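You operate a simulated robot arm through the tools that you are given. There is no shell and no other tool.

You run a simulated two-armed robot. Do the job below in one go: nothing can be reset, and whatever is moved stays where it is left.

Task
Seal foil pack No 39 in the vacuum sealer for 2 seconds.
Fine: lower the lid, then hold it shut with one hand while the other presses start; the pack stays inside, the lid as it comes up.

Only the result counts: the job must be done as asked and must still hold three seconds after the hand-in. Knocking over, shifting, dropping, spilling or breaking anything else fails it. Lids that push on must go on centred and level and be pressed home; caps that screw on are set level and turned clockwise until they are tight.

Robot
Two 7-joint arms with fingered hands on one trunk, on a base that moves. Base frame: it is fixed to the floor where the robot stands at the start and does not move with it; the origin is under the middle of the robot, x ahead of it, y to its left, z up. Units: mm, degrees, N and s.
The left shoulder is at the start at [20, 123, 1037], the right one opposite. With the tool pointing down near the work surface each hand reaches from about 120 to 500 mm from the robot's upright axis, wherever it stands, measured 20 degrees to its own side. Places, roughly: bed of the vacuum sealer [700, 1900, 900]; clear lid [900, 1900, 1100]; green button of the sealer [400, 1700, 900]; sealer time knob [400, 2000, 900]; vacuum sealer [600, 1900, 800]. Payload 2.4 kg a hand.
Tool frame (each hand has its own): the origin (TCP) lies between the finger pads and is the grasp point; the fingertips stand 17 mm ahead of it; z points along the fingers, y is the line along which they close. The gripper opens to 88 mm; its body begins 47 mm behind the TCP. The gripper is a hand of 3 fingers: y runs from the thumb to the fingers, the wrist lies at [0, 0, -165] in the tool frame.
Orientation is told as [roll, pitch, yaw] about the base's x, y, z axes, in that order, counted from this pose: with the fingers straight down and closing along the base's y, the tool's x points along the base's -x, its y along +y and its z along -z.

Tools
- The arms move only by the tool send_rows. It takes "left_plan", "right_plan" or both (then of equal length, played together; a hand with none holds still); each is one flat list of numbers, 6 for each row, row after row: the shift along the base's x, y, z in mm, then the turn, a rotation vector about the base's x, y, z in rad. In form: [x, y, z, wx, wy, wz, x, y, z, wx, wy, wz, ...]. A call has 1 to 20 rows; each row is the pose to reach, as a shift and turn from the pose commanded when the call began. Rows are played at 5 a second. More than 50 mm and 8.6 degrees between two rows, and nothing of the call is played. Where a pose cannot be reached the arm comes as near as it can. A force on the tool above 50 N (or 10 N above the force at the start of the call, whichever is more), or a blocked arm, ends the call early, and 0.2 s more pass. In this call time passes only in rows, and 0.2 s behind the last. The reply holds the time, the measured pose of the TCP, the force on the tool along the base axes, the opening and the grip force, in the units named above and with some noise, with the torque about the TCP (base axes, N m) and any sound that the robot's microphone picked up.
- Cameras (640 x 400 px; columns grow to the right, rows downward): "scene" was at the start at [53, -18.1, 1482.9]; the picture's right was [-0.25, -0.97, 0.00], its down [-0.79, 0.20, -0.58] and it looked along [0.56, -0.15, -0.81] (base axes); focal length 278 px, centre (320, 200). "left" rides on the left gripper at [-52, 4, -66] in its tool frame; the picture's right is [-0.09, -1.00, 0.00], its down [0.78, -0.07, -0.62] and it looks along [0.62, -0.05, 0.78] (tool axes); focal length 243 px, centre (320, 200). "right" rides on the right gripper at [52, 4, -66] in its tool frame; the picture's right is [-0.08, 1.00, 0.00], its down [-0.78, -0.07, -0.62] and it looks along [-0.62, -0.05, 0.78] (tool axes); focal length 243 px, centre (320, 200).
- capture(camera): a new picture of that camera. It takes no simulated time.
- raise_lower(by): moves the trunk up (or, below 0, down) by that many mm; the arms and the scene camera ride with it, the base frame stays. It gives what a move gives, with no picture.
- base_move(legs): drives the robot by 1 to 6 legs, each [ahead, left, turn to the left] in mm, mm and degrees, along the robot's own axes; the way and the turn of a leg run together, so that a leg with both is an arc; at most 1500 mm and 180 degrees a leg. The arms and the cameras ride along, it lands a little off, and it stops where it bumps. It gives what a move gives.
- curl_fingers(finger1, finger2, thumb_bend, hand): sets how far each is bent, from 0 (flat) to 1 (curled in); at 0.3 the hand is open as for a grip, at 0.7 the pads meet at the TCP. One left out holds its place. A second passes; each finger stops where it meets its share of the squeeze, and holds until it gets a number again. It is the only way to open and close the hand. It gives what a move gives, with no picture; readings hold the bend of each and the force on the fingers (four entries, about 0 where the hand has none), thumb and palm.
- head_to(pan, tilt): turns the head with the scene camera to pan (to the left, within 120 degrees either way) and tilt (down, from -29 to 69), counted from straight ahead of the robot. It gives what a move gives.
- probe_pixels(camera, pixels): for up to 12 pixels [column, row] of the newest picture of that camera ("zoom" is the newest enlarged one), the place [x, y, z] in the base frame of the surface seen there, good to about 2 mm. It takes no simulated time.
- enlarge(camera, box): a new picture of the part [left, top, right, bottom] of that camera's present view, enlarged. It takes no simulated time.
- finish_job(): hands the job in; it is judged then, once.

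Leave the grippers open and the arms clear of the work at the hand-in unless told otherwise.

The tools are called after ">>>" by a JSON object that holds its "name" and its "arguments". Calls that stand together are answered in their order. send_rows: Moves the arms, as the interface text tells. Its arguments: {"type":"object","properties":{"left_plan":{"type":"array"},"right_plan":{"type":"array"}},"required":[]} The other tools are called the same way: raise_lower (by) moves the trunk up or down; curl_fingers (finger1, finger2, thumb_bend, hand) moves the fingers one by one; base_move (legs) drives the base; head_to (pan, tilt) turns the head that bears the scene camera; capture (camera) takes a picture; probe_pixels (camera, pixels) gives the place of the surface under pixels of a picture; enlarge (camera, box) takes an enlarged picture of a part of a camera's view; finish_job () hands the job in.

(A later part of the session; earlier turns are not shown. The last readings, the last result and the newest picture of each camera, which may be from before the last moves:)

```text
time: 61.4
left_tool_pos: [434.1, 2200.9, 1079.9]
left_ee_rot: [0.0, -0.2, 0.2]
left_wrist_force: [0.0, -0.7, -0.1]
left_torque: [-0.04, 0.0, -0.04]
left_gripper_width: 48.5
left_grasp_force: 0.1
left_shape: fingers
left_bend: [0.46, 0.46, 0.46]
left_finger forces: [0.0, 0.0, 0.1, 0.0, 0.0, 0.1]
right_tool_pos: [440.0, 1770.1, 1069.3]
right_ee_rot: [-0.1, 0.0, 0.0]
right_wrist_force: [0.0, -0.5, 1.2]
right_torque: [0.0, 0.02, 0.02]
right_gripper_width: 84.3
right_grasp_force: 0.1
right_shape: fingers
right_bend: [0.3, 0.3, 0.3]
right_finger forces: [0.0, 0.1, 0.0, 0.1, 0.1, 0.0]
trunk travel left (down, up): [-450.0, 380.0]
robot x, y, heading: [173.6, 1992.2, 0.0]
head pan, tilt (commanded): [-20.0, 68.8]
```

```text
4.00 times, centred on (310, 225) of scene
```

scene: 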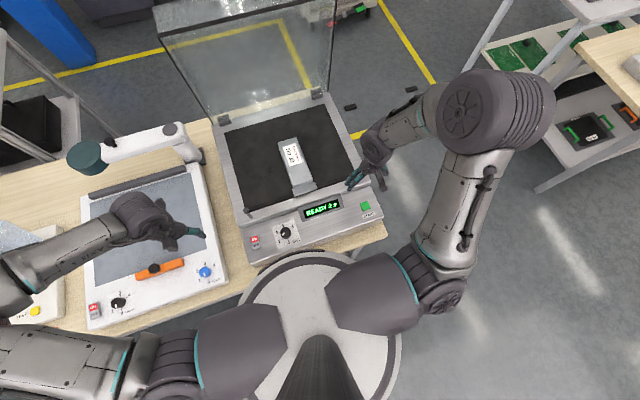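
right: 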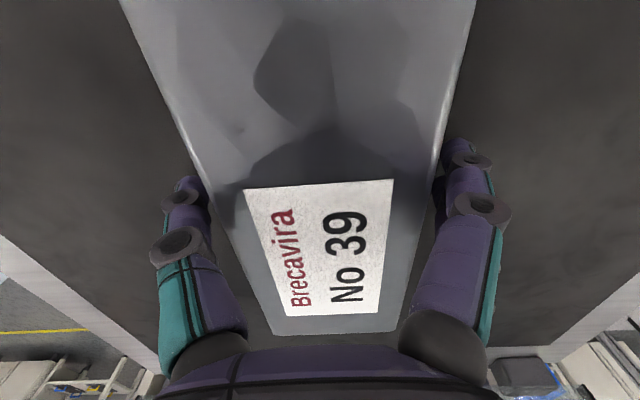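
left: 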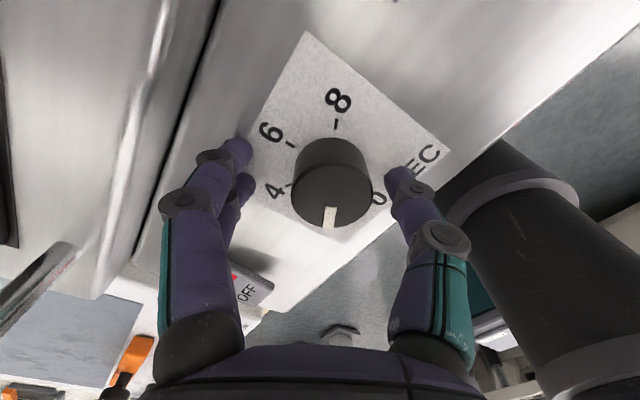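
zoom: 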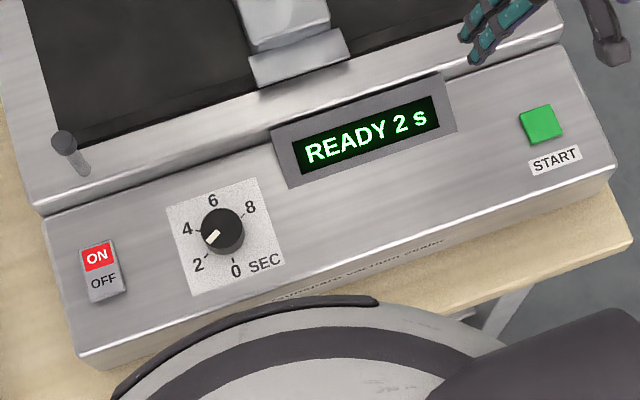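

The knob pointer points at "2" and the display says "READY 2 s". The pack lies with its flap on the bar. The lid needs to be worked from the −y end of the table, so I'll back off 330 mm, go right 750 mm, turn left 90° and strafe right 850 mm to stand south of the sealer, facing +y.

>>> {"name": "base_move", "arguments": {"legs": [[-330, 0, 0], [0, -750, 0], [0, 0, 90], [0, -850, 0]]}}

>>> {"name": "head_to", "arguments": {"pan": 0, "tilt": 40}}

>>> {"name": "capture", "arguments": {"camera": "scene"}}

```text
time: 75.3
left_tool_pos: [496.3, 1520.4, 1078.5]
left_ee_rot: [0.0, -0.2, 90.6]
left_wrist_force: [1.0, 0.2, 0.3]
left_torque: [0.01, -0.04, 0.02]
left_gripper_width: 48.6
left_grasp_force: 0.1
left_shape: fingers
left_bend: [0.46, 0.46, 0.46]
left_finger forces: [0.0, 0.0, 0.1, 0.0, 0.1, 0.1]
right_tool_pos: [925.6, 1527.9, 1069.9]
right_ee_rot: [0.0, 0.0, 90.5]
right_wrist_force: [0.9, -0.1, 1.0]
right_torque: [0.02, 0.02, 0.01]
right_gripper_width: 84.5
right_grasp_force: 0.1
right_shape: fingers
right_bend: [0.3, 0.3, 0.3]
right_finger forces: [0.0, 0.0, 0.0, 0.0, 0.0, 0.0]
trunk travel left (down, up): [-450.0, 380.0]
robot x, y, heading: [707.3, 1261.4, 90.6]
head pan, tilt (commanded): [-20.0, 68.8]
```

```text
time: 76.3
left_tool_pos: [496.1, 1518.6, 1079.7]
left_ee_rot: [0.0, -0.2, 90.6]
left_wrist_force: [-0.5, 0.4, 0.1]
left_torque: [0.03, 0.0, -0.01]
left_gripper_width: 48.6
left_grasp_force: 0.0
left_shape: fingers
left_bend: [0.46, 0.46, 0.46]
left_finger forces: [0.0, 0.0, 0.0, 0.1, 0.0, 0.0]
right_tool_pos: [924.2, 1529.8, 1069.9]
right_ee_rot: [0.0, 0.0, 90.6]
right_wrist_force: [-0.6, -0.4, 0.0]
right_torque: [-0.01, 0.0, 0.0]
right_gripper_width: 84.4
right_grasp_force: 0.1
right_shape: fingers
right_bend: [0.3, 0.3, 0.3]
right_finger forces: [0.0, 0.0, 0.1, 0.0, 0.0, 0.1]
trunk travel left (down, up): [-450.0, 380.0]
robot x, y, heading: [702.9, 1260.1, 90.8]
head pan, tilt (commanded): [0.0, 40.0]
```

```text
taken
```

scene: 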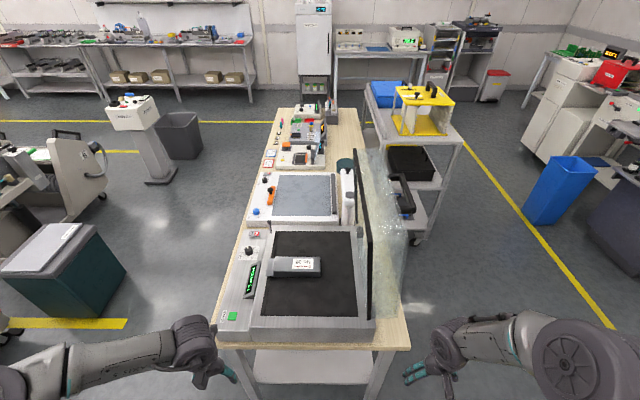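

I see the lid's near side edge from about (357,150) to (371,320). I'll zoom in and probe its shape, hinge and top.

>>> {"name": "enlarge", "arguments": {"camera": "scene", "box": [320, 130, 440, 340]}}

>>> {"name": "probe_pixels", "arguments": {"camera": "scene", "pixels": [[357, 153], [364, 200], [368, 250], [371, 310], [380, 160], [395, 200], [400, 300], [385, 250], [371, 152], [375, 345], [405, 345], [340, 350]]}}

```text
1.90 times, centred on (380, 235) of scene
```

zoom: 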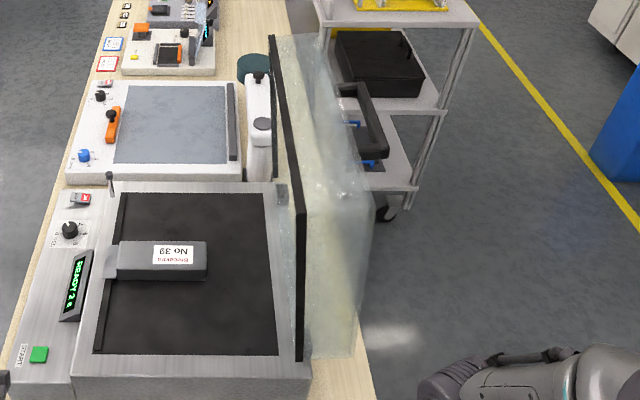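

```text
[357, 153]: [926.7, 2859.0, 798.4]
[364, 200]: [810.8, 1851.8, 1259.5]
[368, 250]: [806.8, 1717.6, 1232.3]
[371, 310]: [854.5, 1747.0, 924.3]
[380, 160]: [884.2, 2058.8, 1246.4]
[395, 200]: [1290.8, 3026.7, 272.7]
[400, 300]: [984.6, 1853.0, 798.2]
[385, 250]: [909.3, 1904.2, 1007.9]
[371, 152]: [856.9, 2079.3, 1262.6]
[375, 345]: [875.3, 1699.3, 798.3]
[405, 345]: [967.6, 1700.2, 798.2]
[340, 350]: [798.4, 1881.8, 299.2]
```

The lid is a box about 65 mm deep, hinged near x≈855, z≈915. It leans slightly forward: its rim top is at about [808, 1717–2090, 1260] and its outer plate at x≈883 near z 1200. I'll close the right hand into a poking shape, move it 90 mm to +x so it passes behind the lid, and then raise the trunk by 100 mm.

>>> {"name": "curl_fingers", "arguments": {"hand": "right", "finger1": 0.72, "finger2": 0.72, "thumb_bend": 0.72}}

>>> {"name": "send_rows", "arguments": {"right_plan": [35, 0, 0, 0, 0, 0, 70, 0, 0, 0, 0, 0, 100, 0, 0, 0, 0, 0]}}

>>> {"name": "raise_lower", "arguments": {"by": 100}}

>>> {"name": "curl_fingers", "arguments": {"hand": "left", "finger1": 0.72, "finger2": 0.72, "thumb_bend": 0.72}}

>>> {"name": "capture", "arguments": {"camera": "right"}}

>>> {"name": "capture", "arguments": {"camera": "scene"}}

```text
time: 77.3
left_tool_pos: [495.0, 1519.6, 1079.2]
left_ee_rot: [0.0, -0.2, 90.7]
left_wrist_force: [-0.4, -0.2, -0.1]
left_torque: [-0.03, 0.0, 0.02]
left_gripper_width: 48.5
left_grasp_force: 0.1
left_shape: fingers
left_bend: [0.46, 0.46, 0.46]
left_finger forces: [0.0, 0.0, 0.0, 0.1, 0.0, 0.1]
right_tool_pos: [925.3, 1528.2, 1070.5]
right_ee_rot: [0.0, 0.0, 90.5]
right_wrist_force: [0.0, -0.9, 0.5]
right_torque: [0.01, 0.0, -0.01]
right_gripper_width: 0.3
right_grasp_force: 0.1
right_shape: fingers
right_bend: [0.72, 0.72, 0.72]
right_finger forces: [0.0, 0.1, 0.0, 0.1, 0.0, 0.0]
trunk travel left (down, up): [-450.0, 380.0]
robot x, y, heading: [701.3, 1262.7, 90.4]
head pan, tilt (commanded): [0.0, 40.0]
```

```text
time: 78.1
left_tool_pos: [496.8, 1518.6, 1079.4]
left_ee_rot: [0.0, -0.3, 90.6]
left_wrist_force: [-1.3, -0.8, 0.3]
left_torque: [-0.03, 0.02, -0.03]
left_gripper_width: 48.7
left_grasp_force: 0.1
left_shape: fingers
left_bend: [0.46, 0.46, 0.46]
left_finger forces: [0.0, 0.1, 0.0, 0.0, 0.0, 0.0]
right_tool_pos: [1028.2, 1527.6, 1069.9]
right_ee_rot: [0.1, 0.1, 90.6]
right_wrist_force: [0.4, 0.6, -0.5]
right_torque: [0.01, 0.01, -0.01]
right_gripper_width: 0.1
right_grasp_force: 0.1
right_shape: fingers
right_bend: [0.72, 0.72, 0.72]
right_finger forces: [0.0, 0.0, 0.0, 0.0, 0.1, 0.0]
trunk travel left (down, up): [-450.0, 380.0]
robot x, y, heading: [703.0, 1261.2, 90.8]
head pan, tilt (commanded): [0.0, 40.0]
```

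```text
time: 79.4
left_tool_pos: [495.9, 1519.8, 1178.6]
left_ee_rot: [0.0, -0.2, 90.5]
left_wrist_force: [0.6, 0.3, -1.1]
left_torque: [0.0, 0.0, 0.0]
left_gripper_width: 48.4
left_grasp_force: 0.1
left_shape: fingers
left_bend: [0.46, 0.46, 0.46]
left_finger forces: [0.0, 0.2, 0.0, 0.0, 0.0, 0.1]
right_tool_pos: [1025.8, 1528.6, 1169.9]
right_ee_rot: [0.0, 0.0, 90.7]
right_wrist_force: [0.1, 0.0, -0.2]
right_torque: [0.01, -0.02, -0.02]
right_gripper_width: 0.0
right_grasp_force: 0.0
right_shape: fingers
right_bend: [0.72, 0.72, 0.72]
right_finger forces: [0.1, 0.1, 0.1, 0.0, 0.0, 0.1]
trunk travel left (down, up): [-550.0, 280.0]
robot x, y, heading: [704.9, 1261.1, 90.6]
head pan, tilt (commanded): [0.0, 40.0]
```

```text
time: 80.4
left_tool_pos: [496.3, 1518.3, 1179.1]
left_ee_rot: [0.0, -0.2, 90.6]
left_wrist_force: [0.4, 0.1, 0.1]
left_torque: [-0.02, -0.02, 0.04]
left_gripper_width: 0.0
left_grasp_force: 0.1
left_shape: fingers
left_bend: [0.72, 0.72, 0.72]
left_finger forces: [0.0, 0.1, 0.0, 0.0, 0.1, 0.0]
right_tool_pos: [1026.3, 1528.9, 1169.8]
right_ee_rot: [0.0, 0.0, 90.6]
right_wrist_force: [0.5, -0.3, -0.4]
right_torque: [-0.01, 0.03, -0.01]
right_gripper_width: 0.1
right_grasp_force: 0.0
right_shape: fingers
right_bend: [0.72, 0.72, 0.72]
right_finger forces: [0.1, 0.0, 0.0, 0.0, 0.0, 0.0]
trunk travel left (down, up): [-550.0, 280.0]
robot x, y, heading: [704.2, 1260.5, 90.6]
head pan, tilt (commanded): [0.0, 40.0]
```

```text
taken
```

right: 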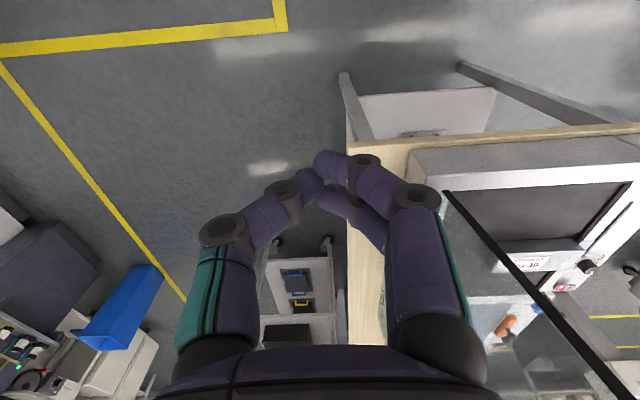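

```text
taken
```

scene: 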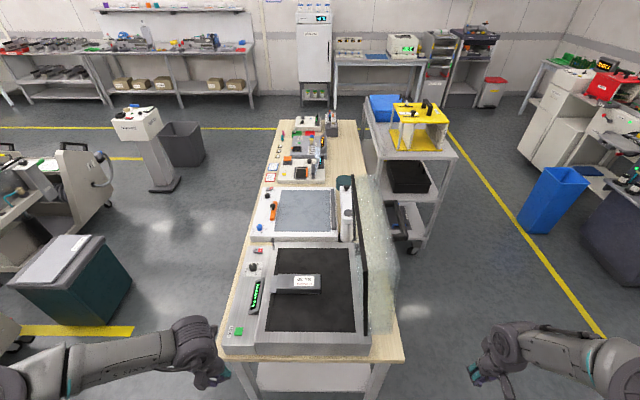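

The lid is clear of both hands. I'll drive ahead 205 mm, trimming heading by −0.6°.

>>> {"name": "base_move", "arguments": {"legs": [[205, 0, -0.6]]}}

>>> {"name": "capture", "arguments": {"camera": "scene"}}

>>> {"name": "head_to", "arguments": {"pan": -15, "tilt": 50}}

>>> {"name": "capture", "arguments": {"camera": "scene"}}

```text
time: 82.0
left_tool_pos: [497.9, 1728.7, 1179.4]
left_ee_rot: [0.0, -0.2, 89.8]
left_wrist_force: [-0.7, 0.5, -0.7]
left_torque: [0.0, -0.03, 0.01]
left_gripper_width: 0.0
left_grasp_force: 0.0
left_shape: fingers
left_bend: [0.72, 0.72, 0.72]
left_finger forces: [0.0, 0.1, 0.1, 0.1, 0.0, 0.1]
right_tool_pos: [1028.1, 1730.4, 1169.9]
right_ee_rot: [0.0, 0.0, 89.8]
right_wrist_force: [0.2, 0.2, 0.4]
right_torque: [0.02, 0.0, -0.01]
right_gripper_width: 0.1
right_grasp_force: 0.1
right_shape: fingers
right_bend: [0.72, 0.72, 0.72]
right_finger forces: [0.0, 0.0, 0.0, 0.0, 0.0, 0.0]
trunk travel left (down, up): [-550.0, 280.0]
robot x, y, heading: [704.6, 1463.3, 90.0]
head pan, tilt (commanded): [0.0, 40.0]
```

```text
taken
```

scene: 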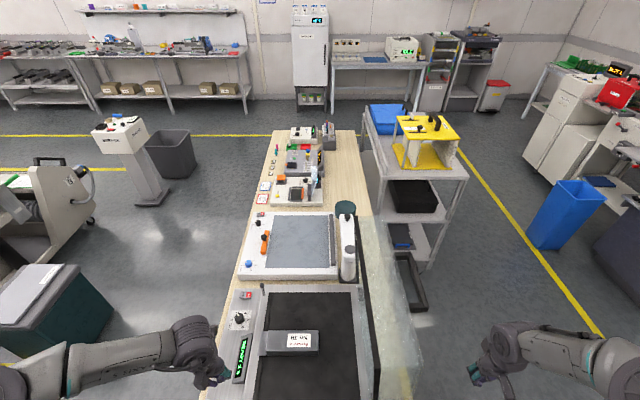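

```text
time: 82.8
left_tool_pos: [498.6, 1727.7, 1180.0]
left_ee_rot: [0.0, -0.3, 89.8]
left_wrist_force: [0.0, 0.3, 0.4]
left_torque: [0.0, 0.0, 0.01]
left_gripper_width: 0.0
left_grasp_force: 0.1
left_shape: fingers
left_bend: [0.72, 0.72, 0.72]
left_finger forces: [0.0, 0.0, 0.1, 0.0, 0.2, 0.0]
right_tool_pos: [1027.7, 1729.5, 1169.7]
right_ee_rot: [0.0, -0.1, 89.8]
right_wrist_force: [0.6, -0.3, 0.4]
right_torque: [0.03, 0.0, 0.02]
right_gripper_width: 0.3
right_grasp_force: 0.1
right_shape: fingers
right_bend: [0.72, 0.72, 0.72]
right_finger forces: [0.0, 0.0, 0.0, 0.0, 0.1, 0.0]
trunk travel left (down, up): [-550.0, 280.0]
robot x, y, heading: [699.0, 1466.3, 89.9]
head pan, tilt (commanded): [-15.0, 50.0]
```

```text
taken
```

scene: 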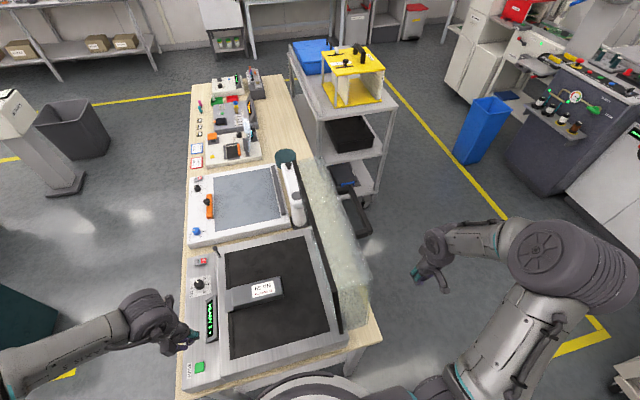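

I'll zoom on the lid from this angle and probe its corners precisely.

>>> {"name": "enlarge", "arguments": {"camera": "scene", "box": [260, 140, 404, 340]}}

>>> {"name": "probe_pixels", "arguments": {"camera": "zoom", "pixels": [[180, 60], [225, 50], [330, 255], [355, 245], [250, 355], [260, 370], [300, 310], [300, 200], [250, 120], [320, 260], [240, 370], [220, 380]]}}

```text
2.00 times, centred on (332, 240) of scene
```

zoom: 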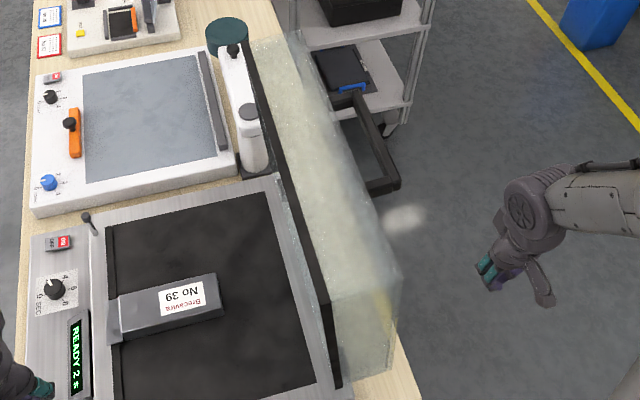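

```text
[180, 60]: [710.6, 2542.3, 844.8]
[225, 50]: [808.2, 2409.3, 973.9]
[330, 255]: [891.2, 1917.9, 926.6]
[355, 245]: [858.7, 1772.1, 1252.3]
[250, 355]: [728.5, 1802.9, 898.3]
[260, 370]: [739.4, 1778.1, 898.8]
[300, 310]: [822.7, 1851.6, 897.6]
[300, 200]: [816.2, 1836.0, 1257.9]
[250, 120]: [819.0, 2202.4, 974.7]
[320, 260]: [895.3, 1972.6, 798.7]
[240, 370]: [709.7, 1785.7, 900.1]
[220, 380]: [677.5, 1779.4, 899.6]
```

>>> {"name": "probe_pixels", "arguments": {"camera": "zoom", "pixels": [[396, 275], [385, 300], [380, 255], [340, 160], [300, 60], [345, 370], [380, 365], [325, 300], [338, 350], [270, 60], [392, 320], [370, 275]]}}

>>> {"name": "capture", "arguments": {"camera": "right"}}

```text
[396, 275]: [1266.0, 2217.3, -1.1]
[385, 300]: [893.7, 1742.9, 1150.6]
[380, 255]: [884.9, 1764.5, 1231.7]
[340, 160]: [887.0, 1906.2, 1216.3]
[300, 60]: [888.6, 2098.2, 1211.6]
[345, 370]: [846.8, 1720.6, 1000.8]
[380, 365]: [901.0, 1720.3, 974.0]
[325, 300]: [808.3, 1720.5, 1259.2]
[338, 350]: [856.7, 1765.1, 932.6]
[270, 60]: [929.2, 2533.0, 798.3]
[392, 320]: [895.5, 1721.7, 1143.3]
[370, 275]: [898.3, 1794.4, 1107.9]
```

```text
taken
```

right: 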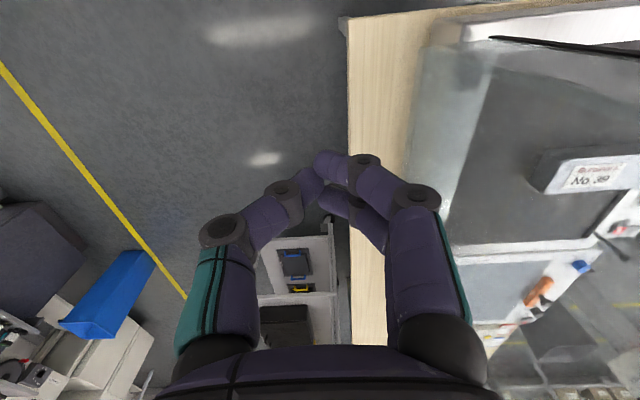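

Outer plate of the lid: x≈887–894 at z 1150–1230, y 1720–2098, leaning about 6–7° forward. I'll tilt the right hand 60° about y so its fingertips point toward −x, and bring it to [965,1815,1228] behind the lid, still about 60 mm clear.

>>> {"name": "send_rows", "arguments": {"right_plan": [0, 10, 10, 0, 0.131, 0, 0, 20, 20, 0, 0.262, 0, 0, 32, 30, 0, 0.393, 0, -5, 44, 40, 0, 0.524, 0, -15, 56, 48, 0, 0.654, 0, -30, 68, 54, 0, 0.785, 0, -48, 78, 57, 0, 0.916, 0, -62, 85.5, 58, 0, 1.047, 0]}}

>>> {"name": "capture", "arguments": {"camera": "scene"}}

>>> {"name": "capture", "arguments": {"camera": "right"}}

```text
time: 84.6
left_tool_pos: [499.1, 1728.2, 1178.8]
left_ee_rot: [0.0, -0.2, 89.9]
left_wrist_force: [-0.3, -0.9, 0.5]
left_torque: [-0.01, 0.0, -0.03]
left_gripper_width: 0.0
left_grasp_force: 0.0
left_shape: fingers
left_bend: [0.72, 0.72, 0.72]
left_finger forces: [0.0, 0.0, 0.0, 0.0, 0.0, 0.0]
right_tool_pos: [967.6, 1816.4, 1228.1]
right_ee_rot: [60.0, 0.1, 89.9]
right_wrist_force: [0.6, -0.4, -0.7]
right_torque: [0.01, 0.01, 0.04]
right_gripper_width: 0.2
right_grasp_force: 0.1
right_shape: fingers
right_bend: [0.72, 0.72, 0.72]
right_finger forces: [0.1, 0.1, 0.1, 0.0, 0.1, 0.0]
trunk travel left (down, up): [-550.0, 280.0]
robot x, y, heading: [704.6, 1467.5, 89.4]
head pan, tilt (commanded): [-15.0, 50.0]
```

```text
taken
```

scene: 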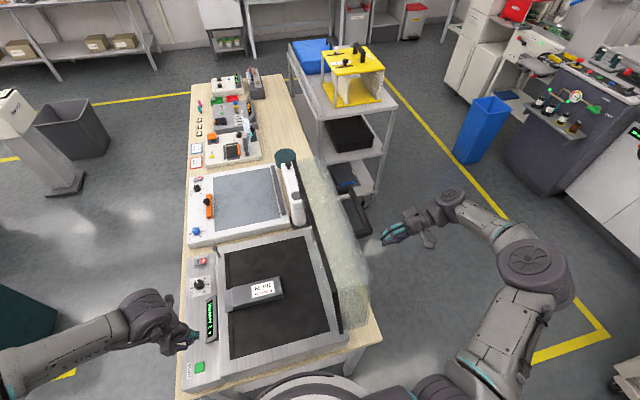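

```text
taken
```

right: 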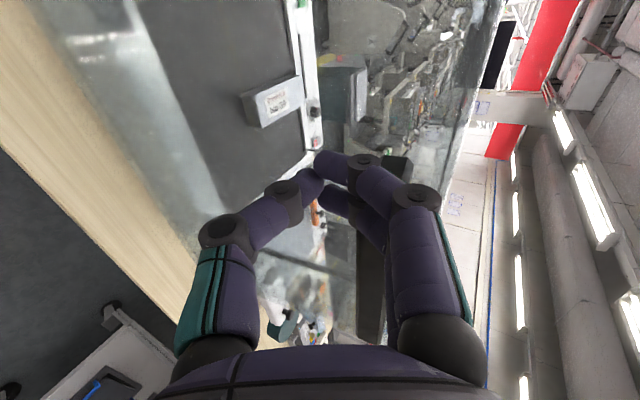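

The hand is in place behind the lid. I'll advance −x 50 mm in 12 mm steps toward the lid and read the force.

>>> {"name": "send_rows", "arguments": {"right_plan": [-15, 0, 0, 0, 0, 0, -30, 0, 0, 0, 0, 0, -42, 0, 0, 0, 0, 0, -52, 0, 0, 0, 0, 0]}}

>>> {"name": "enlarge", "arguments": {"camera": "scene", "box": [260, 140, 440, 340]}}

```text
time: 85.6
left_tool_pos: [499.1, 1730.0, 1180.0]
left_ee_rot: [-0.1, -0.2, 90.0]
left_wrist_force: [-0.1, -0.2, -0.5]
left_torque: [0.01, 0.0, -0.03]
left_gripper_width: 0.0
left_grasp_force: 0.1
left_shape: fingers
left_bend: [0.72, 0.72, 0.72]
left_finger forces: [0.0, 0.0, 0.0, 0.0, 0.0, 0.0]
right_tool_pos: [914.6, 1816.1, 1227.6]
right_ee_rot: [60.0, 0.2, 89.9]
right_wrist_force: [0.4, 0.8, 0.3]
right_torque: [0.03, 0.01, -0.02]
right_gripper_width: 0.0
right_grasp_force: 0.0
right_shape: fingers
right_bend: [0.72, 0.72, 0.72]
right_finger forces: [0.1, 0.0, 0.0, 0.0, 0.0, 0.0]
trunk travel left (down, up): [-550.0, 280.0]
robot x, y, heading: [702.4, 1466.1, 89.9]
head pan, tilt (commanded): [-15.0, 50.0]
```

```text
2.00 times, centred on (350, 240) of scene
```

zoom: 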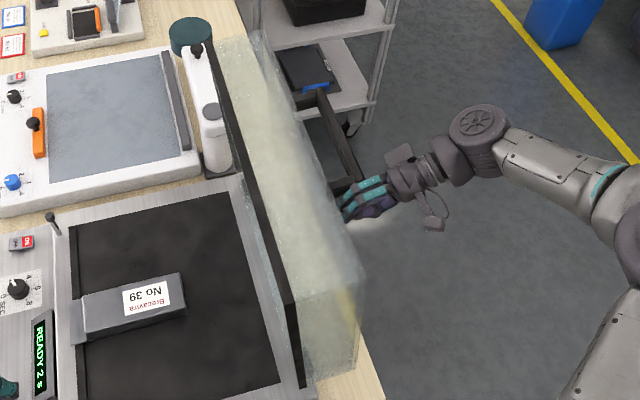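

The tip is about 10 mm from the lid. Now I'll push along the lid's arc, first only to about 22° of lid angle, watching the force.

>>> {"name": "send_rows", "arguments": {"right_plan": [-12, 0, 0, 0, 0, 0, -22, 0, -0.5, 0, 0, 0, -31, 0, -1, 0, 0, 0, -41, 0, -1.5, 0, 0, 0, -50, 0, -2.5, 0, 0, 0, -60, 0, -4, 0, 0, 0, -69, 0, -6, 0, 0, 0]}}

>>> {"name": "capture", "arguments": {"camera": "scene"}}

>>> {"name": "enlarge", "arguments": {"camera": "scene", "box": [230, 140, 410, 340]}}

```text
time: 87.2
left_tool_pos: [497.7, 1727.4, 1178.4]
left_ee_rot: [-0.1, -0.2, 90.0]
left_wrist_force: [-0.1, 0.8, 0.1]
left_torque: [0.01, 0.04, 0.02]
left_gripper_width: 0.0
left_grasp_force: 0.0
left_shape: fingers
left_bend: [0.72, 0.72, 0.72]
left_finger forces: [0.0, 0.0, 0.0, 0.0, 0.0, 0.0]
right_tool_pos: [844.3, 1816.2, 1222.0]
right_ee_rot: [60.0, 0.1, 89.9]
right_wrist_force: [0.2, 0.1, 0.0]
right_torque: [0.01, 0.02, -0.01]
right_gripper_width: 0.0
right_grasp_force: 0.0
right_shape: fingers
right_bend: [0.72, 0.72, 0.72]
right_finger forces: [0.2, 0.0, 0.1, 0.0, 0.1, 0.1]
trunk travel left (down, up): [-550.0, 280.0]
robot x, y, heading: [702.7, 1467.1, 89.9]
head pan, tilt (commanded): [-15.0, 50.0]
```

```text
taken
```

scene: 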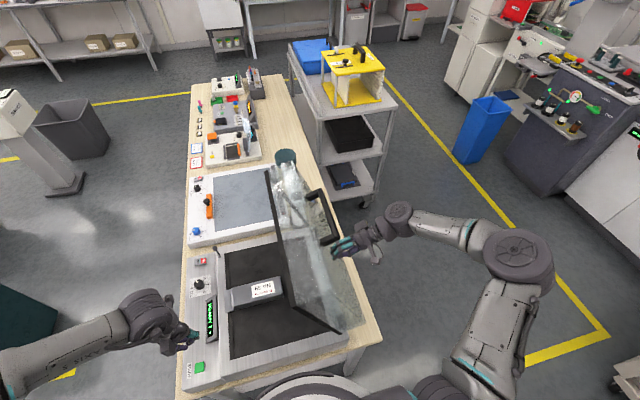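

```text
2.00 times, centred on (320, 240) of scene
```

zoom: 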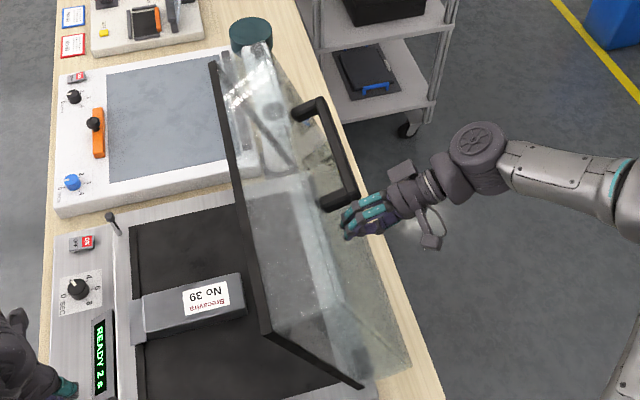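

The lid is swinging with almost no force, and I can now see a black handle on its outer face. I'll probe the lid's edge, the handle and the fingertips.

>>> {"name": "probe_pixels", "arguments": {"camera": "zoom", "pixels": [[215, 70], [245, 220], [268, 332], [310, 360], [355, 383], [330, 205], [303, 112], [350, 165], [345, 235], [385, 330], [330, 270], [350, 215]]}}

```text
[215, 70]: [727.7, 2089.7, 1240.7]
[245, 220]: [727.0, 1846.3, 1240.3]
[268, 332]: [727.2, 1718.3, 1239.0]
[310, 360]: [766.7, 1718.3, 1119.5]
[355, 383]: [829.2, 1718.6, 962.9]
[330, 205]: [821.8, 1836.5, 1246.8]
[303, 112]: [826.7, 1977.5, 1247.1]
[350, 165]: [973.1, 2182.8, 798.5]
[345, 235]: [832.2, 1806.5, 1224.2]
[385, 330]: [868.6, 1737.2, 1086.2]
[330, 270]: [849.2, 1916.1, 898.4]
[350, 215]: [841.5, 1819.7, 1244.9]
```

The lid is at about 20° and follows the hand. The handle spans y≈1836–1977, so I'll slide to y≈1796 to stay beside it, and continue the arc to about 52° while tilting the hand back down.

>>> {"name": "send_rows", "arguments": {"right_plan": [-19.4, -7, -4.4, 0, 0, 0, -37.6, -14, -10.6, 0, 0, 0, -55.8, -20, -16.9, 0, 0, 0, -73, -20, -24.5, 0, -0.0654, 0, -90.6, -20, -32.3, 0, -0.131, 0, -107, -20, -42, 0, -0.196, 0, -122.8, -20, -51.8, 0, -0.262, 0, -137, -20, -63, 0, -0.327, 0, -151.6, -20, -74.7, 0, -0.393, 0]}}

>>> {"name": "enlarge", "arguments": {"camera": "scene", "box": [170, 140, 390, 380]}}

```text
time: 89.2
left_tool_pos: [498.1, 1728.6, 1178.9]
left_ee_rot: [-0.1, -0.2, 89.9]
left_wrist_force: [-0.4, -1.1, -0.3]
left_torque: [0.02, 0.01, -0.03]
left_gripper_width: 0.0
left_grasp_force: 0.1
left_shape: fingers
left_bend: [0.72, 0.72, 0.72]
left_finger forces: [0.0, 0.1, 0.0, 0.1, 0.1, 0.0]
right_tool_pos: [694.4, 1795.2, 1147.8]
right_ee_rot: [37.4, -0.1, 89.9]
right_wrist_force: [0.6, 0.3, 0.2]
right_torque: [0.01, 0.02, -0.02]
right_gripper_width: 0.0
right_grasp_force: 0.0
right_shape: fingers
right_bend: [0.72, 0.72, 0.72]
right_finger forces: [0.1, 0.1, 0.0, 0.0, 0.1, 0.1]
trunk travel left (down, up): [-550.0, 280.0]
robot x, y, heading: [703.9, 1463.9, 90.1]
head pan, tilt (commanded): [-15.0, 50.0]
```

```text
1.67 times, centred on (280, 260) of scene
```

zoom: 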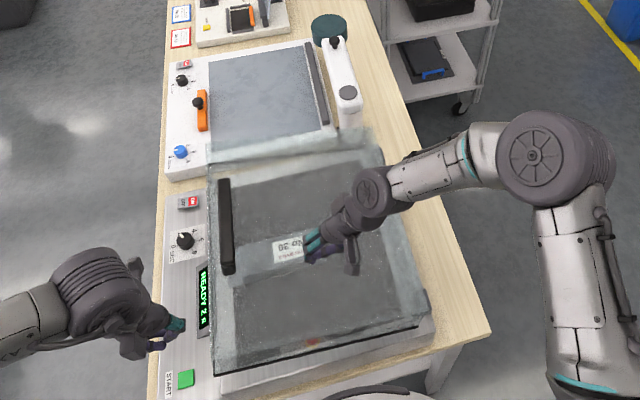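

The lid has gone down ahead of my hand. I'll take a fresh picture and probe how far it is from closed.

>>> {"name": "capture", "arguments": {"camera": "scene"}}

>>> {"name": "enlarge", "arguments": {"camera": "scene", "box": [220, 200, 350, 385]}}

>>> {"name": "probe_pixels", "arguments": {"camera": "scene", "pixels": [[297, 360], [302, 350], [416, 325], [306, 250], [302, 290], [340, 330], [380, 320], [300, 355], [299, 362], [310, 245], [360, 220], [410, 310]]}}

```text
taken
```

scene: 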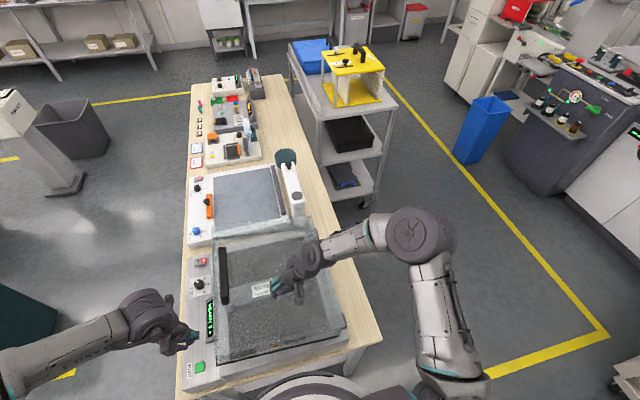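

```text
2.16 times, centred on (285, 292) of scene
```

zoom: 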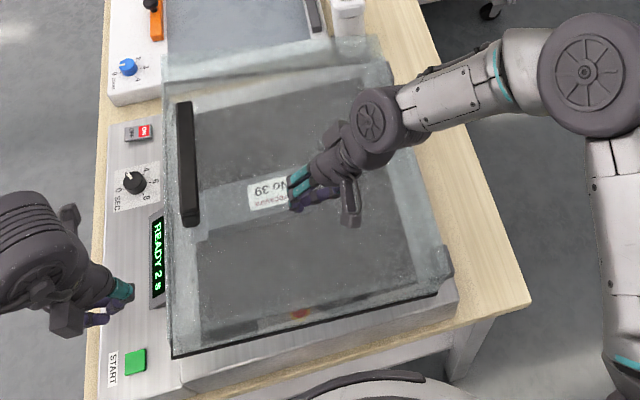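

```text
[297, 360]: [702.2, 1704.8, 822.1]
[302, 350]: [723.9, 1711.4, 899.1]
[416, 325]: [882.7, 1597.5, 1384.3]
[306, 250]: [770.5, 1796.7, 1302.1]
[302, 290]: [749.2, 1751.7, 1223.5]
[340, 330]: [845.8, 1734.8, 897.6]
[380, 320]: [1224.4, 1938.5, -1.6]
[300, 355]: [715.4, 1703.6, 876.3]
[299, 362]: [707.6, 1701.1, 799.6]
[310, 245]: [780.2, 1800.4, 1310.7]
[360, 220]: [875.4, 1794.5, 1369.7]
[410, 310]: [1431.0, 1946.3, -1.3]
```

>>> {"name": "probe_pixels", "arguments": {"camera": "zoom", "pixels": [[176, 354], [300, 325], [434, 295], [175, 120], [190, 108], [188, 215], [250, 260], [350, 270], [205, 345], [420, 262], [260, 150], [180, 300]]}}

```text
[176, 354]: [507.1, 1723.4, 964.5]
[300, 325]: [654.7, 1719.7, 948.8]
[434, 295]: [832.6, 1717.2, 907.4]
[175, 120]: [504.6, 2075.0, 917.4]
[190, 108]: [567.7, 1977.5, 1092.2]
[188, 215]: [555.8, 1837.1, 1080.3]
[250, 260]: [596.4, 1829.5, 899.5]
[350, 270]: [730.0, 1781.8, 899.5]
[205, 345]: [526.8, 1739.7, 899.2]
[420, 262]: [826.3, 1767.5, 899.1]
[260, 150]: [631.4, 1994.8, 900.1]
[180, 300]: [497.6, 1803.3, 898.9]
```

The lid fell onto the spring post and rests about 10° open (front rim at z≈964). So the post is a spring plunger and the lid must be held down by hand. I'll move the right hand above the lid plate to about [600,1785,1075] beside the handle, and bring the left poker above the green button at [431.5,1749.5], z≈930.

>>> {"name": "send_rows", "arguments": {"right_plan": [-24, -3, -10, 0, -0.065, 0, -48, -6, -20, 0, -0.131, 0, -72, -8, -33, 0, -0.196, 0, -94, -10, -48, 0, -0.262, 0, -94, -10, -60, 0, -0.262, 0, -94, -10, -73, 0, -0.262, 0, -94, -10, -73, 0, -0.262, 0, -94, -10, -73, 0, -0.262, 0], "left_plan": [-30, 8, -10, 0, 0, 0, -60, 16, -25, 0, 0, 0, -66.6, 21, -65, 0, 0, 0, -66.6, 21, -110, 0, 0, 0, -66.6, 21, -155, 0, 0, 0, -66.6, 21, -200, 0, 0, 0, -66.6, 21, -235, 0, 0, 0, -66.6, 21, -249, 0, 0, 0]}}

>>> {"name": "capture", "arguments": {"camera": "scene"}}

>>> {"name": "capture", "arguments": {"camera": "left"}}

>>> {"name": "capture", "arguments": {"camera": "right"}}

```text
time: 91.0
left_tool_pos: [429.4, 1748.8, 930.9]
left_ee_rot: [-0.1, -0.3, 90.0]
left_wrist_force: [-0.8, 0.4, -0.5]
left_torque: [0.0, -0.01, -0.02]
left_gripper_width: 0.0
left_grasp_force: 0.1
left_shape: fingers
left_bend: [0.72, 0.72, 0.72]
left_finger forces: [0.1, 0.1, 0.0, 0.0, 0.0, 0.0]
right_tool_pos: [598.4, 1785.6, 1073.7]
right_ee_rot: [22.4, 0.2, 89.8]
right_wrist_force: [-0.3, 0.8, 0.1]
right_torque: [0.01, -0.01, 0.0]
right_gripper_width: 0.0
right_grasp_force: 0.2
right_shape: fingers
right_bend: [0.72, 0.72, 0.72]
right_finger forces: [0.0, 0.0, 0.0, 0.0, 0.0, 0.1]
trunk travel left (down, up): [-550.0, 280.0]
robot x, y, heading: [705.3, 1469.4, 89.7]
head pan, tilt (commanded): [-15.0, 50.0]
```

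```text
taken
```

scene: 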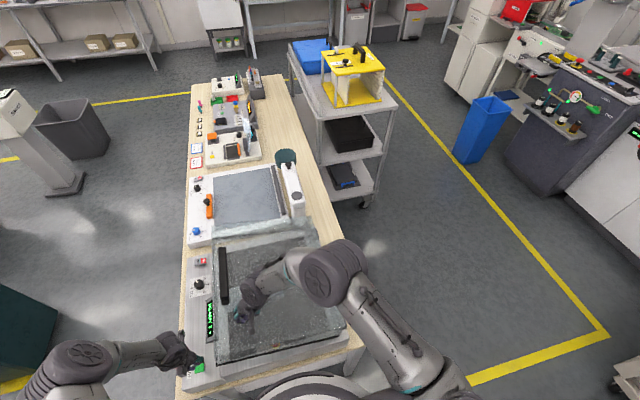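

```text
taken
```

left: 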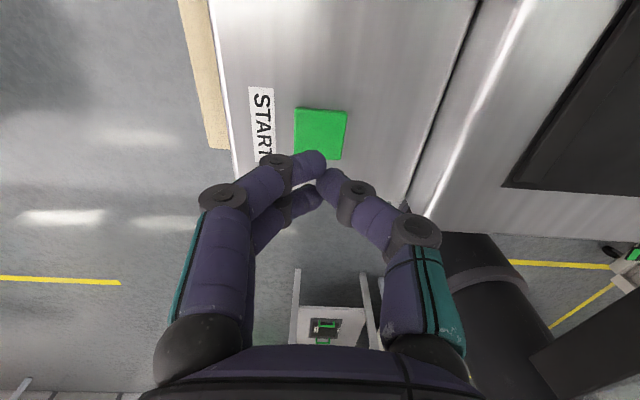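

```text
taken
```

right: 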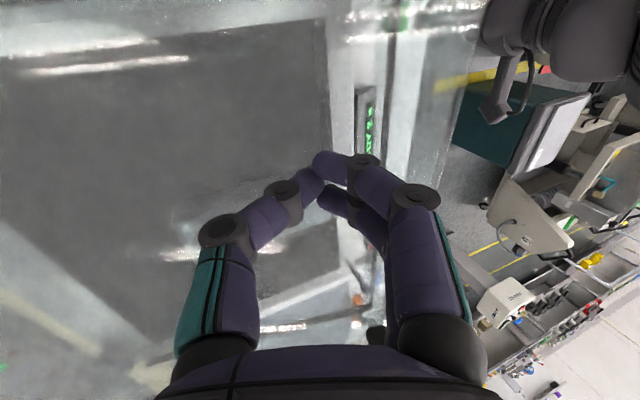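

The left poker's axis meets the button at about (320,139), with the button centre at (321,134), so it is aligned. Now the right hand presses the lid: first down 45 mm to meet it and begin pushing, reading the force.

>>> {"name": "send_rows", "arguments": {"right_plan": [0, 0, -15, 0, 0, 0, -1, 0, -25, 0, 0, 0, -3, 0, -32, 0, 0, 0, -5, 0, -39, 0, 0, 0, -7, 0, -46, 0, 0, 0]}}

>>> {"name": "enlarge", "arguments": {"camera": "scene", "box": [170, 210, 370, 385]}}

```text
time: 92.2
left_tool_pos: [431.1, 1748.3, 932.6]
left_ee_rot: [0.0, -0.2, 89.9]
left_wrist_force: [0.3, 0.1, 0.2]
left_torque: [0.02, 0.0, 0.04]
left_gripper_width: 0.3
left_grasp_force: 0.0
left_shape: fingers
left_bend: [0.72, 0.72, 0.72]
left_finger forces: [0.0, 0.0, 0.0, 0.0, 0.0, 0.0]
right_tool_pos: [592.7, 1785.7, 1028.0]
right_ee_rot: [22.4, 0.0, 90.0]
right_wrist_force: [-1.0, 0.5, 6.4]
right_torque: [0.0, 0.1, -0.04]
right_gripper_width: 0.0
right_grasp_force: 4.2
right_shape: fingers
right_bend: [0.72, 0.72, 0.74]
right_finger forces: [2.1, 2.0, 0.1, 0.1, 4.8, 0.0]
trunk travel left (down, up): [-550.0, 280.0]
robot x, y, heading: [705.3, 1463.8, 90.0]
head pan, tilt (commanded): [-15.0, 50.0]
```

```text
2.29 times, centred on (270, 298) of scene
```

zoom: 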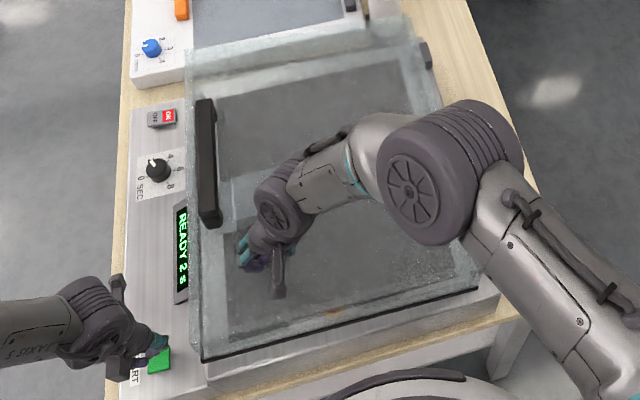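

Contact with 6.4 N. I'll continue down another 24 mm in 5–6 mm steps.

>>> {"name": "send_rows", "arguments": {"right_plan": [-2, 0, -6, 0, 0, 0, -4, 0, -12, 0, 0, 0, -6, 0, -18, 0, 0, 0, -7, 0, -24, 0, 0, 0]}}

>>> {"name": "enlarge", "arguments": {"camera": "scene", "box": [170, 210, 370, 385]}}

```text
time: 93.2
left_tool_pos: [429.8, 1747.3, 931.9]
left_ee_rot: [0.1, -0.3, 89.9]
left_wrist_force: [-0.6, -0.3, -0.9]
left_torque: [0.0, 0.0, 0.0]
left_gripper_width: 0.0
left_grasp_force: 0.1
left_shape: fingers
left_bend: [0.72, 0.72, 0.72]
left_finger forces: [0.1, 0.1, 0.1, 0.0, 0.0, 0.0]
right_tool_pos: [585.1, 1785.6, 1003.7]
right_ee_rot: [22.4, 0.1, 90.0]
right_wrist_force: [-2.4, 1.2, 11.9]
right_torque: [0.04, 0.13, -0.02]
right_gripper_width: 0.0
right_grasp_force: 7.4
right_shape: fingers
right_bend: [0.72, 0.72, 0.75]
right_finger forces: [4.7, 4.6, 0.0, 0.0, 4.5, 0.0]
trunk travel left (down, up): [-550.0, 280.0]
robot x, y, heading: [698.5, 1465.6, 89.6]
head pan, tilt (commanded): [-15.0, 50.0]
```

```text
2.29 times, centred on (270, 298) of scene
```

zoom: 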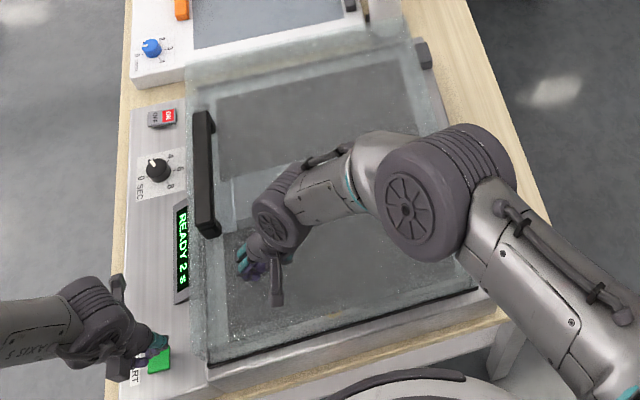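

The spring force is up to 11.9 N and the rim isn't down yet. I'll continue in 3 mm steps for 9 mm more.

>>> {"name": "send_rows", "arguments": {"right_plan": [-1, 0, -3, 0, 0, 0, -1, 0, -6, 0, 0, 0, -2, 0, -9, 0, 0, 0]}}

>>> {"name": "enlarge", "arguments": {"camera": "scene", "box": [170, 270, 300, 385]}}

>>> {"name": "probe_pixels", "arguments": {"camera": "zoom", "pixels": [[185, 310], [300, 290], [190, 318], [230, 305], [260, 305], [170, 280], [230, 315], [350, 285]]}}

```text
time: 93.9
left_tool_pos: [431.1, 1747.3, 934.4]
left_ee_rot: [0.0, -0.3, 89.9]
left_wrist_force: [0.0, -0.3, -0.8]
left_torque: [0.04, -0.04, 0.03]
left_gripper_width: 0.1
left_grasp_force: 0.1
left_shape: fingers
left_bend: [0.72, 0.72, 0.72]
left_finger forces: [0.0, 0.0, 0.0, 0.0, 0.0, 0.0]
right_tool_pos: [583.2, 1786.7, 1001.9]
right_ee_rot: [22.9, -0.6, 89.7]
right_wrist_force: [2.6, -7.8, 37.0]
right_torque: [-0.15, 0.29, 0.11]
right_gripper_width: 0.0
right_grasp_force: 20.4
right_shape: fingers
right_bend: [0.76, 0.75, 0.76]
right_finger forces: [16.3, 15.0, 0.0, 0.0, 9.9, 0.0]
trunk travel left (down, up): [-550.0, 280.0]
robot x, y, heading: [706.1, 1468.4, 90.0]
head pan, tilt (commanded): [-15.0, 50.0]
stopped in row 3 (right hand): the force on the tool passed its limit at 53 N (the readings are from after the stop); the commanded pose is now the measured one
```

```text
3.48 times, centred on (235, 328) of scene
```

zoom: 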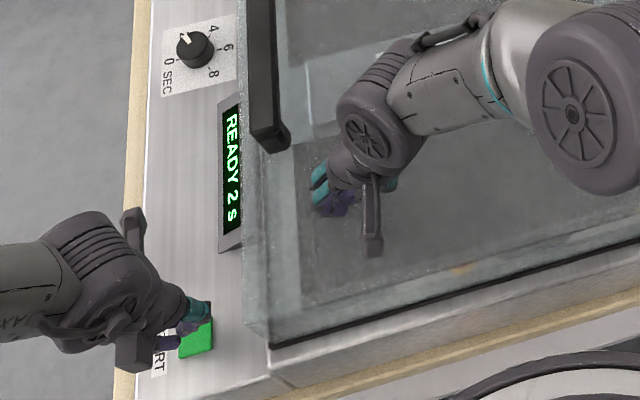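

```text
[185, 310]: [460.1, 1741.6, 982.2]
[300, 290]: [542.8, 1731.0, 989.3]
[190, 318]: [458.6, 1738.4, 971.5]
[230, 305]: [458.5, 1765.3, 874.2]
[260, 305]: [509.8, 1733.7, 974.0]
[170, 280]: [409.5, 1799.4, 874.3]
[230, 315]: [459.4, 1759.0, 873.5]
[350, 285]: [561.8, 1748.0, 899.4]
```

The lid reached its stop and I'm holding it with about 37 N. Now the left hand lowers onto the green START button: 933 → about 903 first, in small steps.

>>> {"name": "send_rows", "arguments": {"left_plan": [0.5, 1.5, -15, 0, 0, 0, 0.5, 1.5, -22, 0, 0, 0, 0.5, 1.5, -27, 0, 0, 0, 0.5, 1.5, -31, 0, 0, 0]}}

>>> {"name": "enlarge", "arguments": {"camera": "scene", "box": [170, 270, 300, 385]}}

```text
time: 94.9
left_tool_pos: [430.6, 1748.3, 902.6]
left_ee_rot: [0.1, -0.4, 89.8]
left_wrist_force: [0.2, -0.6, -0.3]
left_torque: [-0.03, 0.02, 0.03]
left_gripper_width: 0.0
left_grasp_force: 0.1
left_shape: fingers
left_bend: [0.72, 0.72, 0.72]
left_finger forces: [0.0, 0.0, 0.0, 0.1, 0.0, 0.1]
right_tool_pos: [584.4, 1785.4, 1001.4]
right_ee_rot: [22.9, -0.5, 89.7]
right_wrist_force: [1.2, -2.8, 48.4]
right_torque: [-0.11, 0.4, 0.02]
right_gripper_width: 0.0
right_grasp_force: 26.4
right_shape: fingers
right_bend: [0.77, 0.77, 0.76]
right_finger forces: [21.8, 21.1, 0.1, 0.1, 9.7, 0.0]
trunk travel left (down, up): [-550.0, 280.0]
robot x, y, heading: [707.3, 1467.8, 90.1]
head pan, tilt (commanded): [-15.0, 50.0]
```

```text
3.48 times, centred on (235, 328) of scene
```

zoom: 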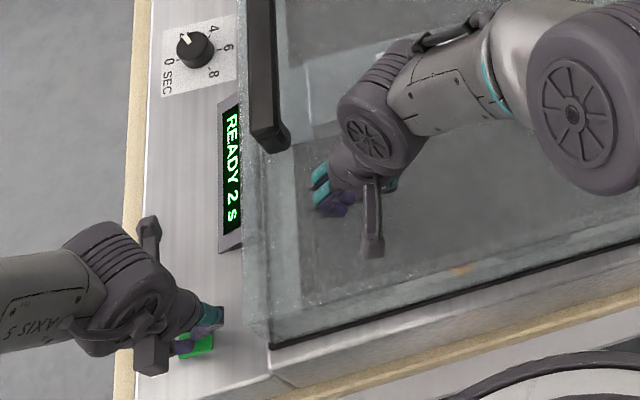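

The right hand's push rose to 48 N, near the limit, so I'll ease it by 1 mm. At the same time I'll lower the left in 2 mm steps to press the button.

>>> {"name": "send_rows", "arguments": {"left_plan": [0, 0, 0, 0, 0, 0, 0, 0, -2, 0, 0, 0, 0, 0, -4, 0, 0, 0], "right_plan": [0, 0, 1, 0, 0, 0, 0, 0, 1, 0, 0, 0, 0, 0, 1, 0, 0, 0]}}

>>> {"name": "enlarge", "arguments": {"camera": "scene", "box": [170, 270, 300, 385]}}

```text
time: 95.7
left_tool_pos: [431.4, 1749.3, 898.1]
left_ee_rot: [0.1, -0.3, 90.0]
left_wrist_force: [1.0, 0.1, 0.0]
left_torque: [0.01, -0.02, 0.02]
left_gripper_width: 0.1
left_grasp_force: 0.2
left_shape: fingers
left_bend: [0.72, 0.72, 0.72]
left_finger forces: [0.0, 0.0, 0.0, 0.0, 0.7, 0.0]
right_tool_pos: [584.5, 1786.3, 1001.3]
right_ee_rot: [22.7, -0.4, 89.8]
right_wrist_force: [-1.0, -1.7, 36.3]
right_torque: [-0.05, 0.36, 0.04]
right_gripper_width: 0.0
right_grasp_force: 20.2
right_shape: fingers
right_bend: [0.76, 0.76, 0.76]
right_finger forces: [16.7, 16.1, 0.0, 0.0, 7.4, 0.1]
trunk travel left (down, up): [-550.0, 280.0]
robot x, y, heading: [707.1, 1468.9, 89.8]
head pan, tilt (commanded): [-15.0, 50.0]
```

```text
3.48 times, centred on (235, 328) of scene
```

zoom: 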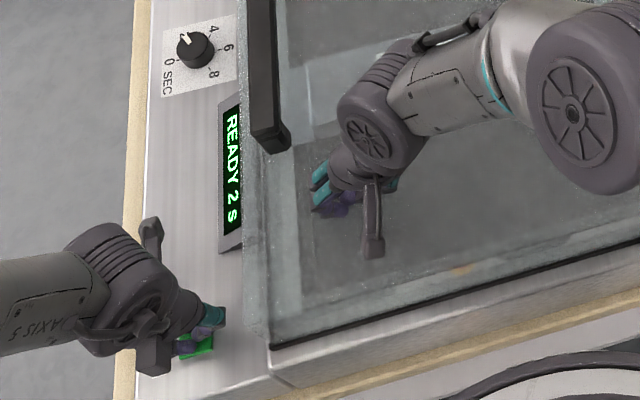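

The thumb tip is just touching the button (0.7 N). I'll press further in 2 mm steps.

>>> {"name": "send_rows", "arguments": {"left_plan": [0, 0, -2, 0, 0, 0, 0, 0, -4, 0, 0, 0]}}

>>> {"name": "enlarge", "arguments": {"camera": "scene", "box": [170, 270, 300, 385]}}

```text
time: 96.3
left_tool_pos: [430.2, 1750.4, 894.4]
left_ee_rot: [0.0, -0.5, 90.0]
left_wrist_force: [1.7, 1.1, 5.5]
left_torque: [0.02, -0.04, 0.01]
left_gripper_width: 0.0
left_grasp_force: 2.6
left_shape: fingers
left_bend: [0.72, 0.72, 0.72]
left_finger forces: [0.0, 0.0, 0.0, 0.1, 6.0, 0.0]
right_tool_pos: [584.8, 1785.9, 1001.4]
right_ee_rot: [22.8, -0.4, 89.7]
right_wrist_force: [-1.6, -1.8, 33.5]
right_torque: [-0.03, 0.34, 0.03]
right_gripper_width: 0.0
right_grasp_force: 19.3
right_shape: fingers
right_bend: [0.76, 0.76, 0.76]
right_finger forces: [16.0, 15.4, 0.0, 0.0, 6.6, 0.0]
trunk travel left (down, up): [-550.0, 280.0]
robot x, y, heading: [700.5, 1465.1, 90.0]
head pan, tilt (commanded): [-15.0, 50.0]
heard: click
```

```text
3.48 times, centred on (235, 328) of scene
```

zoom: 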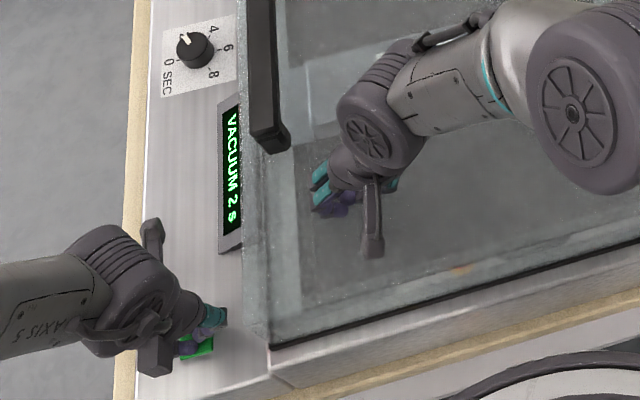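

A click was heard and the display reads "VACUUM 2 s". I'll lift the left finger off the button while the right hand keeps holding the lid, and watch the display.

>>> {"name": "send_rows", "arguments": {"left_plan": [0, 0, 4, 0, 0, 0, 0, 0, 12, 0, 0, 0, 0, 0, 20, 0, 0, 0]}}

>>> {"name": "enlarge", "arguments": {"camera": "scene", "box": [170, 270, 300, 385]}}

```text
time: 97.1
left_tool_pos: [431.5, 1749.5, 913.2]
left_ee_rot: [0.1, -0.3, 89.9]
left_wrist_force: [0.4, -1.1, -0.2]
left_torque: [-0.02, 0.01, 0.01]
left_gripper_width: 0.0
left_grasp_force: 0.1
left_shape: fingers
left_bend: [0.72, 0.72, 0.72]
left_finger forces: [0.0, 0.0, 0.0, 0.0, 0.0, 0.1]
right_tool_pos: [585.4, 1785.0, 1000.8]
right_ee_rot: [22.6, -0.3, 89.8]
right_wrist_force: [0.9, -3.3, 36.1]
right_torque: [-0.02, 0.31, 0.02]
right_gripper_width: 0.1
right_grasp_force: 19.5
right_shape: fingers
right_bend: [0.76, 0.76, 0.76]
right_finger forces: [16.4, 15.8, 0.0, 0.1, 7.7, 0.1]
trunk travel left (down, up): [-550.0, 280.0]
robot x, y, heading: [703.1, 1468.7, 89.9]
head pan, tilt (commanded): [-15.0, 50.0]
```

```text
3.48 times, centred on (235, 328) of scene
```

zoom: 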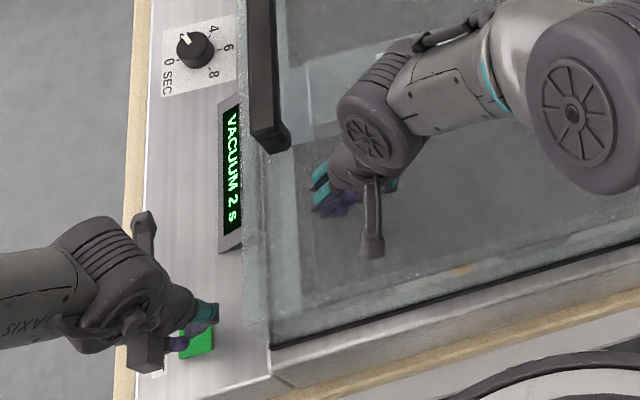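

Still "VACUUM 2 s". I'll keep holding the lid (36 N) with null rows for about 2 s.

>>> {"name": "send_rows", "arguments": {"left_plan": [0, 0, 5, 0, 0, 0, 0, 0, 10, 0, 0, 0, 0, 0, 15, 0, 0, 0, 0, 0, 20, 0, 0, 0, 0, 0, 25, 0, 0, 0, 0, 0, 30, 0, 0, 0, 0, 0, 30, 0, 0, 0, 0, 0, 30, 0, 0, 0]}}

>>> {"name": "enlarge", "arguments": {"camera": "scene", "box": [170, 270, 300, 385]}}

```text
time: 98.9
left_tool_pos: [431.6, 1747.8, 943.2]
left_ee_rot: [0.0, -0.5, 89.9]
left_wrist_force: [0.1, -0.6, 0.0]
left_torque: [0.01, 0.03, -0.02]
left_gripper_width: 0.2
left_grasp_force: 0.0
left_shape: fingers
left_bend: [0.72, 0.72, 0.72]
left_finger forces: [0.0, 0.0, 0.1, 0.0, 0.0, 0.0]
right_tool_pos: [584.9, 1786.2, 1001.8]
right_ee_rot: [22.9, -0.4, 89.8]
right_wrist_force: [1.6, -3.9, 35.9]
right_torque: [-0.09, 0.29, 0.0]
right_gripper_width: 0.0
right_grasp_force: 20.0
right_shape: fingers
right_bend: [0.76, 0.76, 0.76]
right_finger forces: [16.1, 15.6, 0.1, 0.1, 8.1, 0.0]
trunk travel left (down, up): [-550.0, 280.0]
robot x, y, heading: [702.9, 1469.1, 89.8]
head pan, tilt (commanded): [-15.0, 50.0]
```

```text
3.48 times, centred on (235, 328) of scene
```

zoom: 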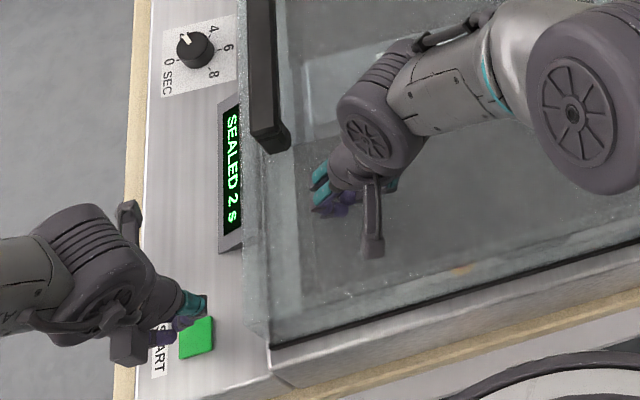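

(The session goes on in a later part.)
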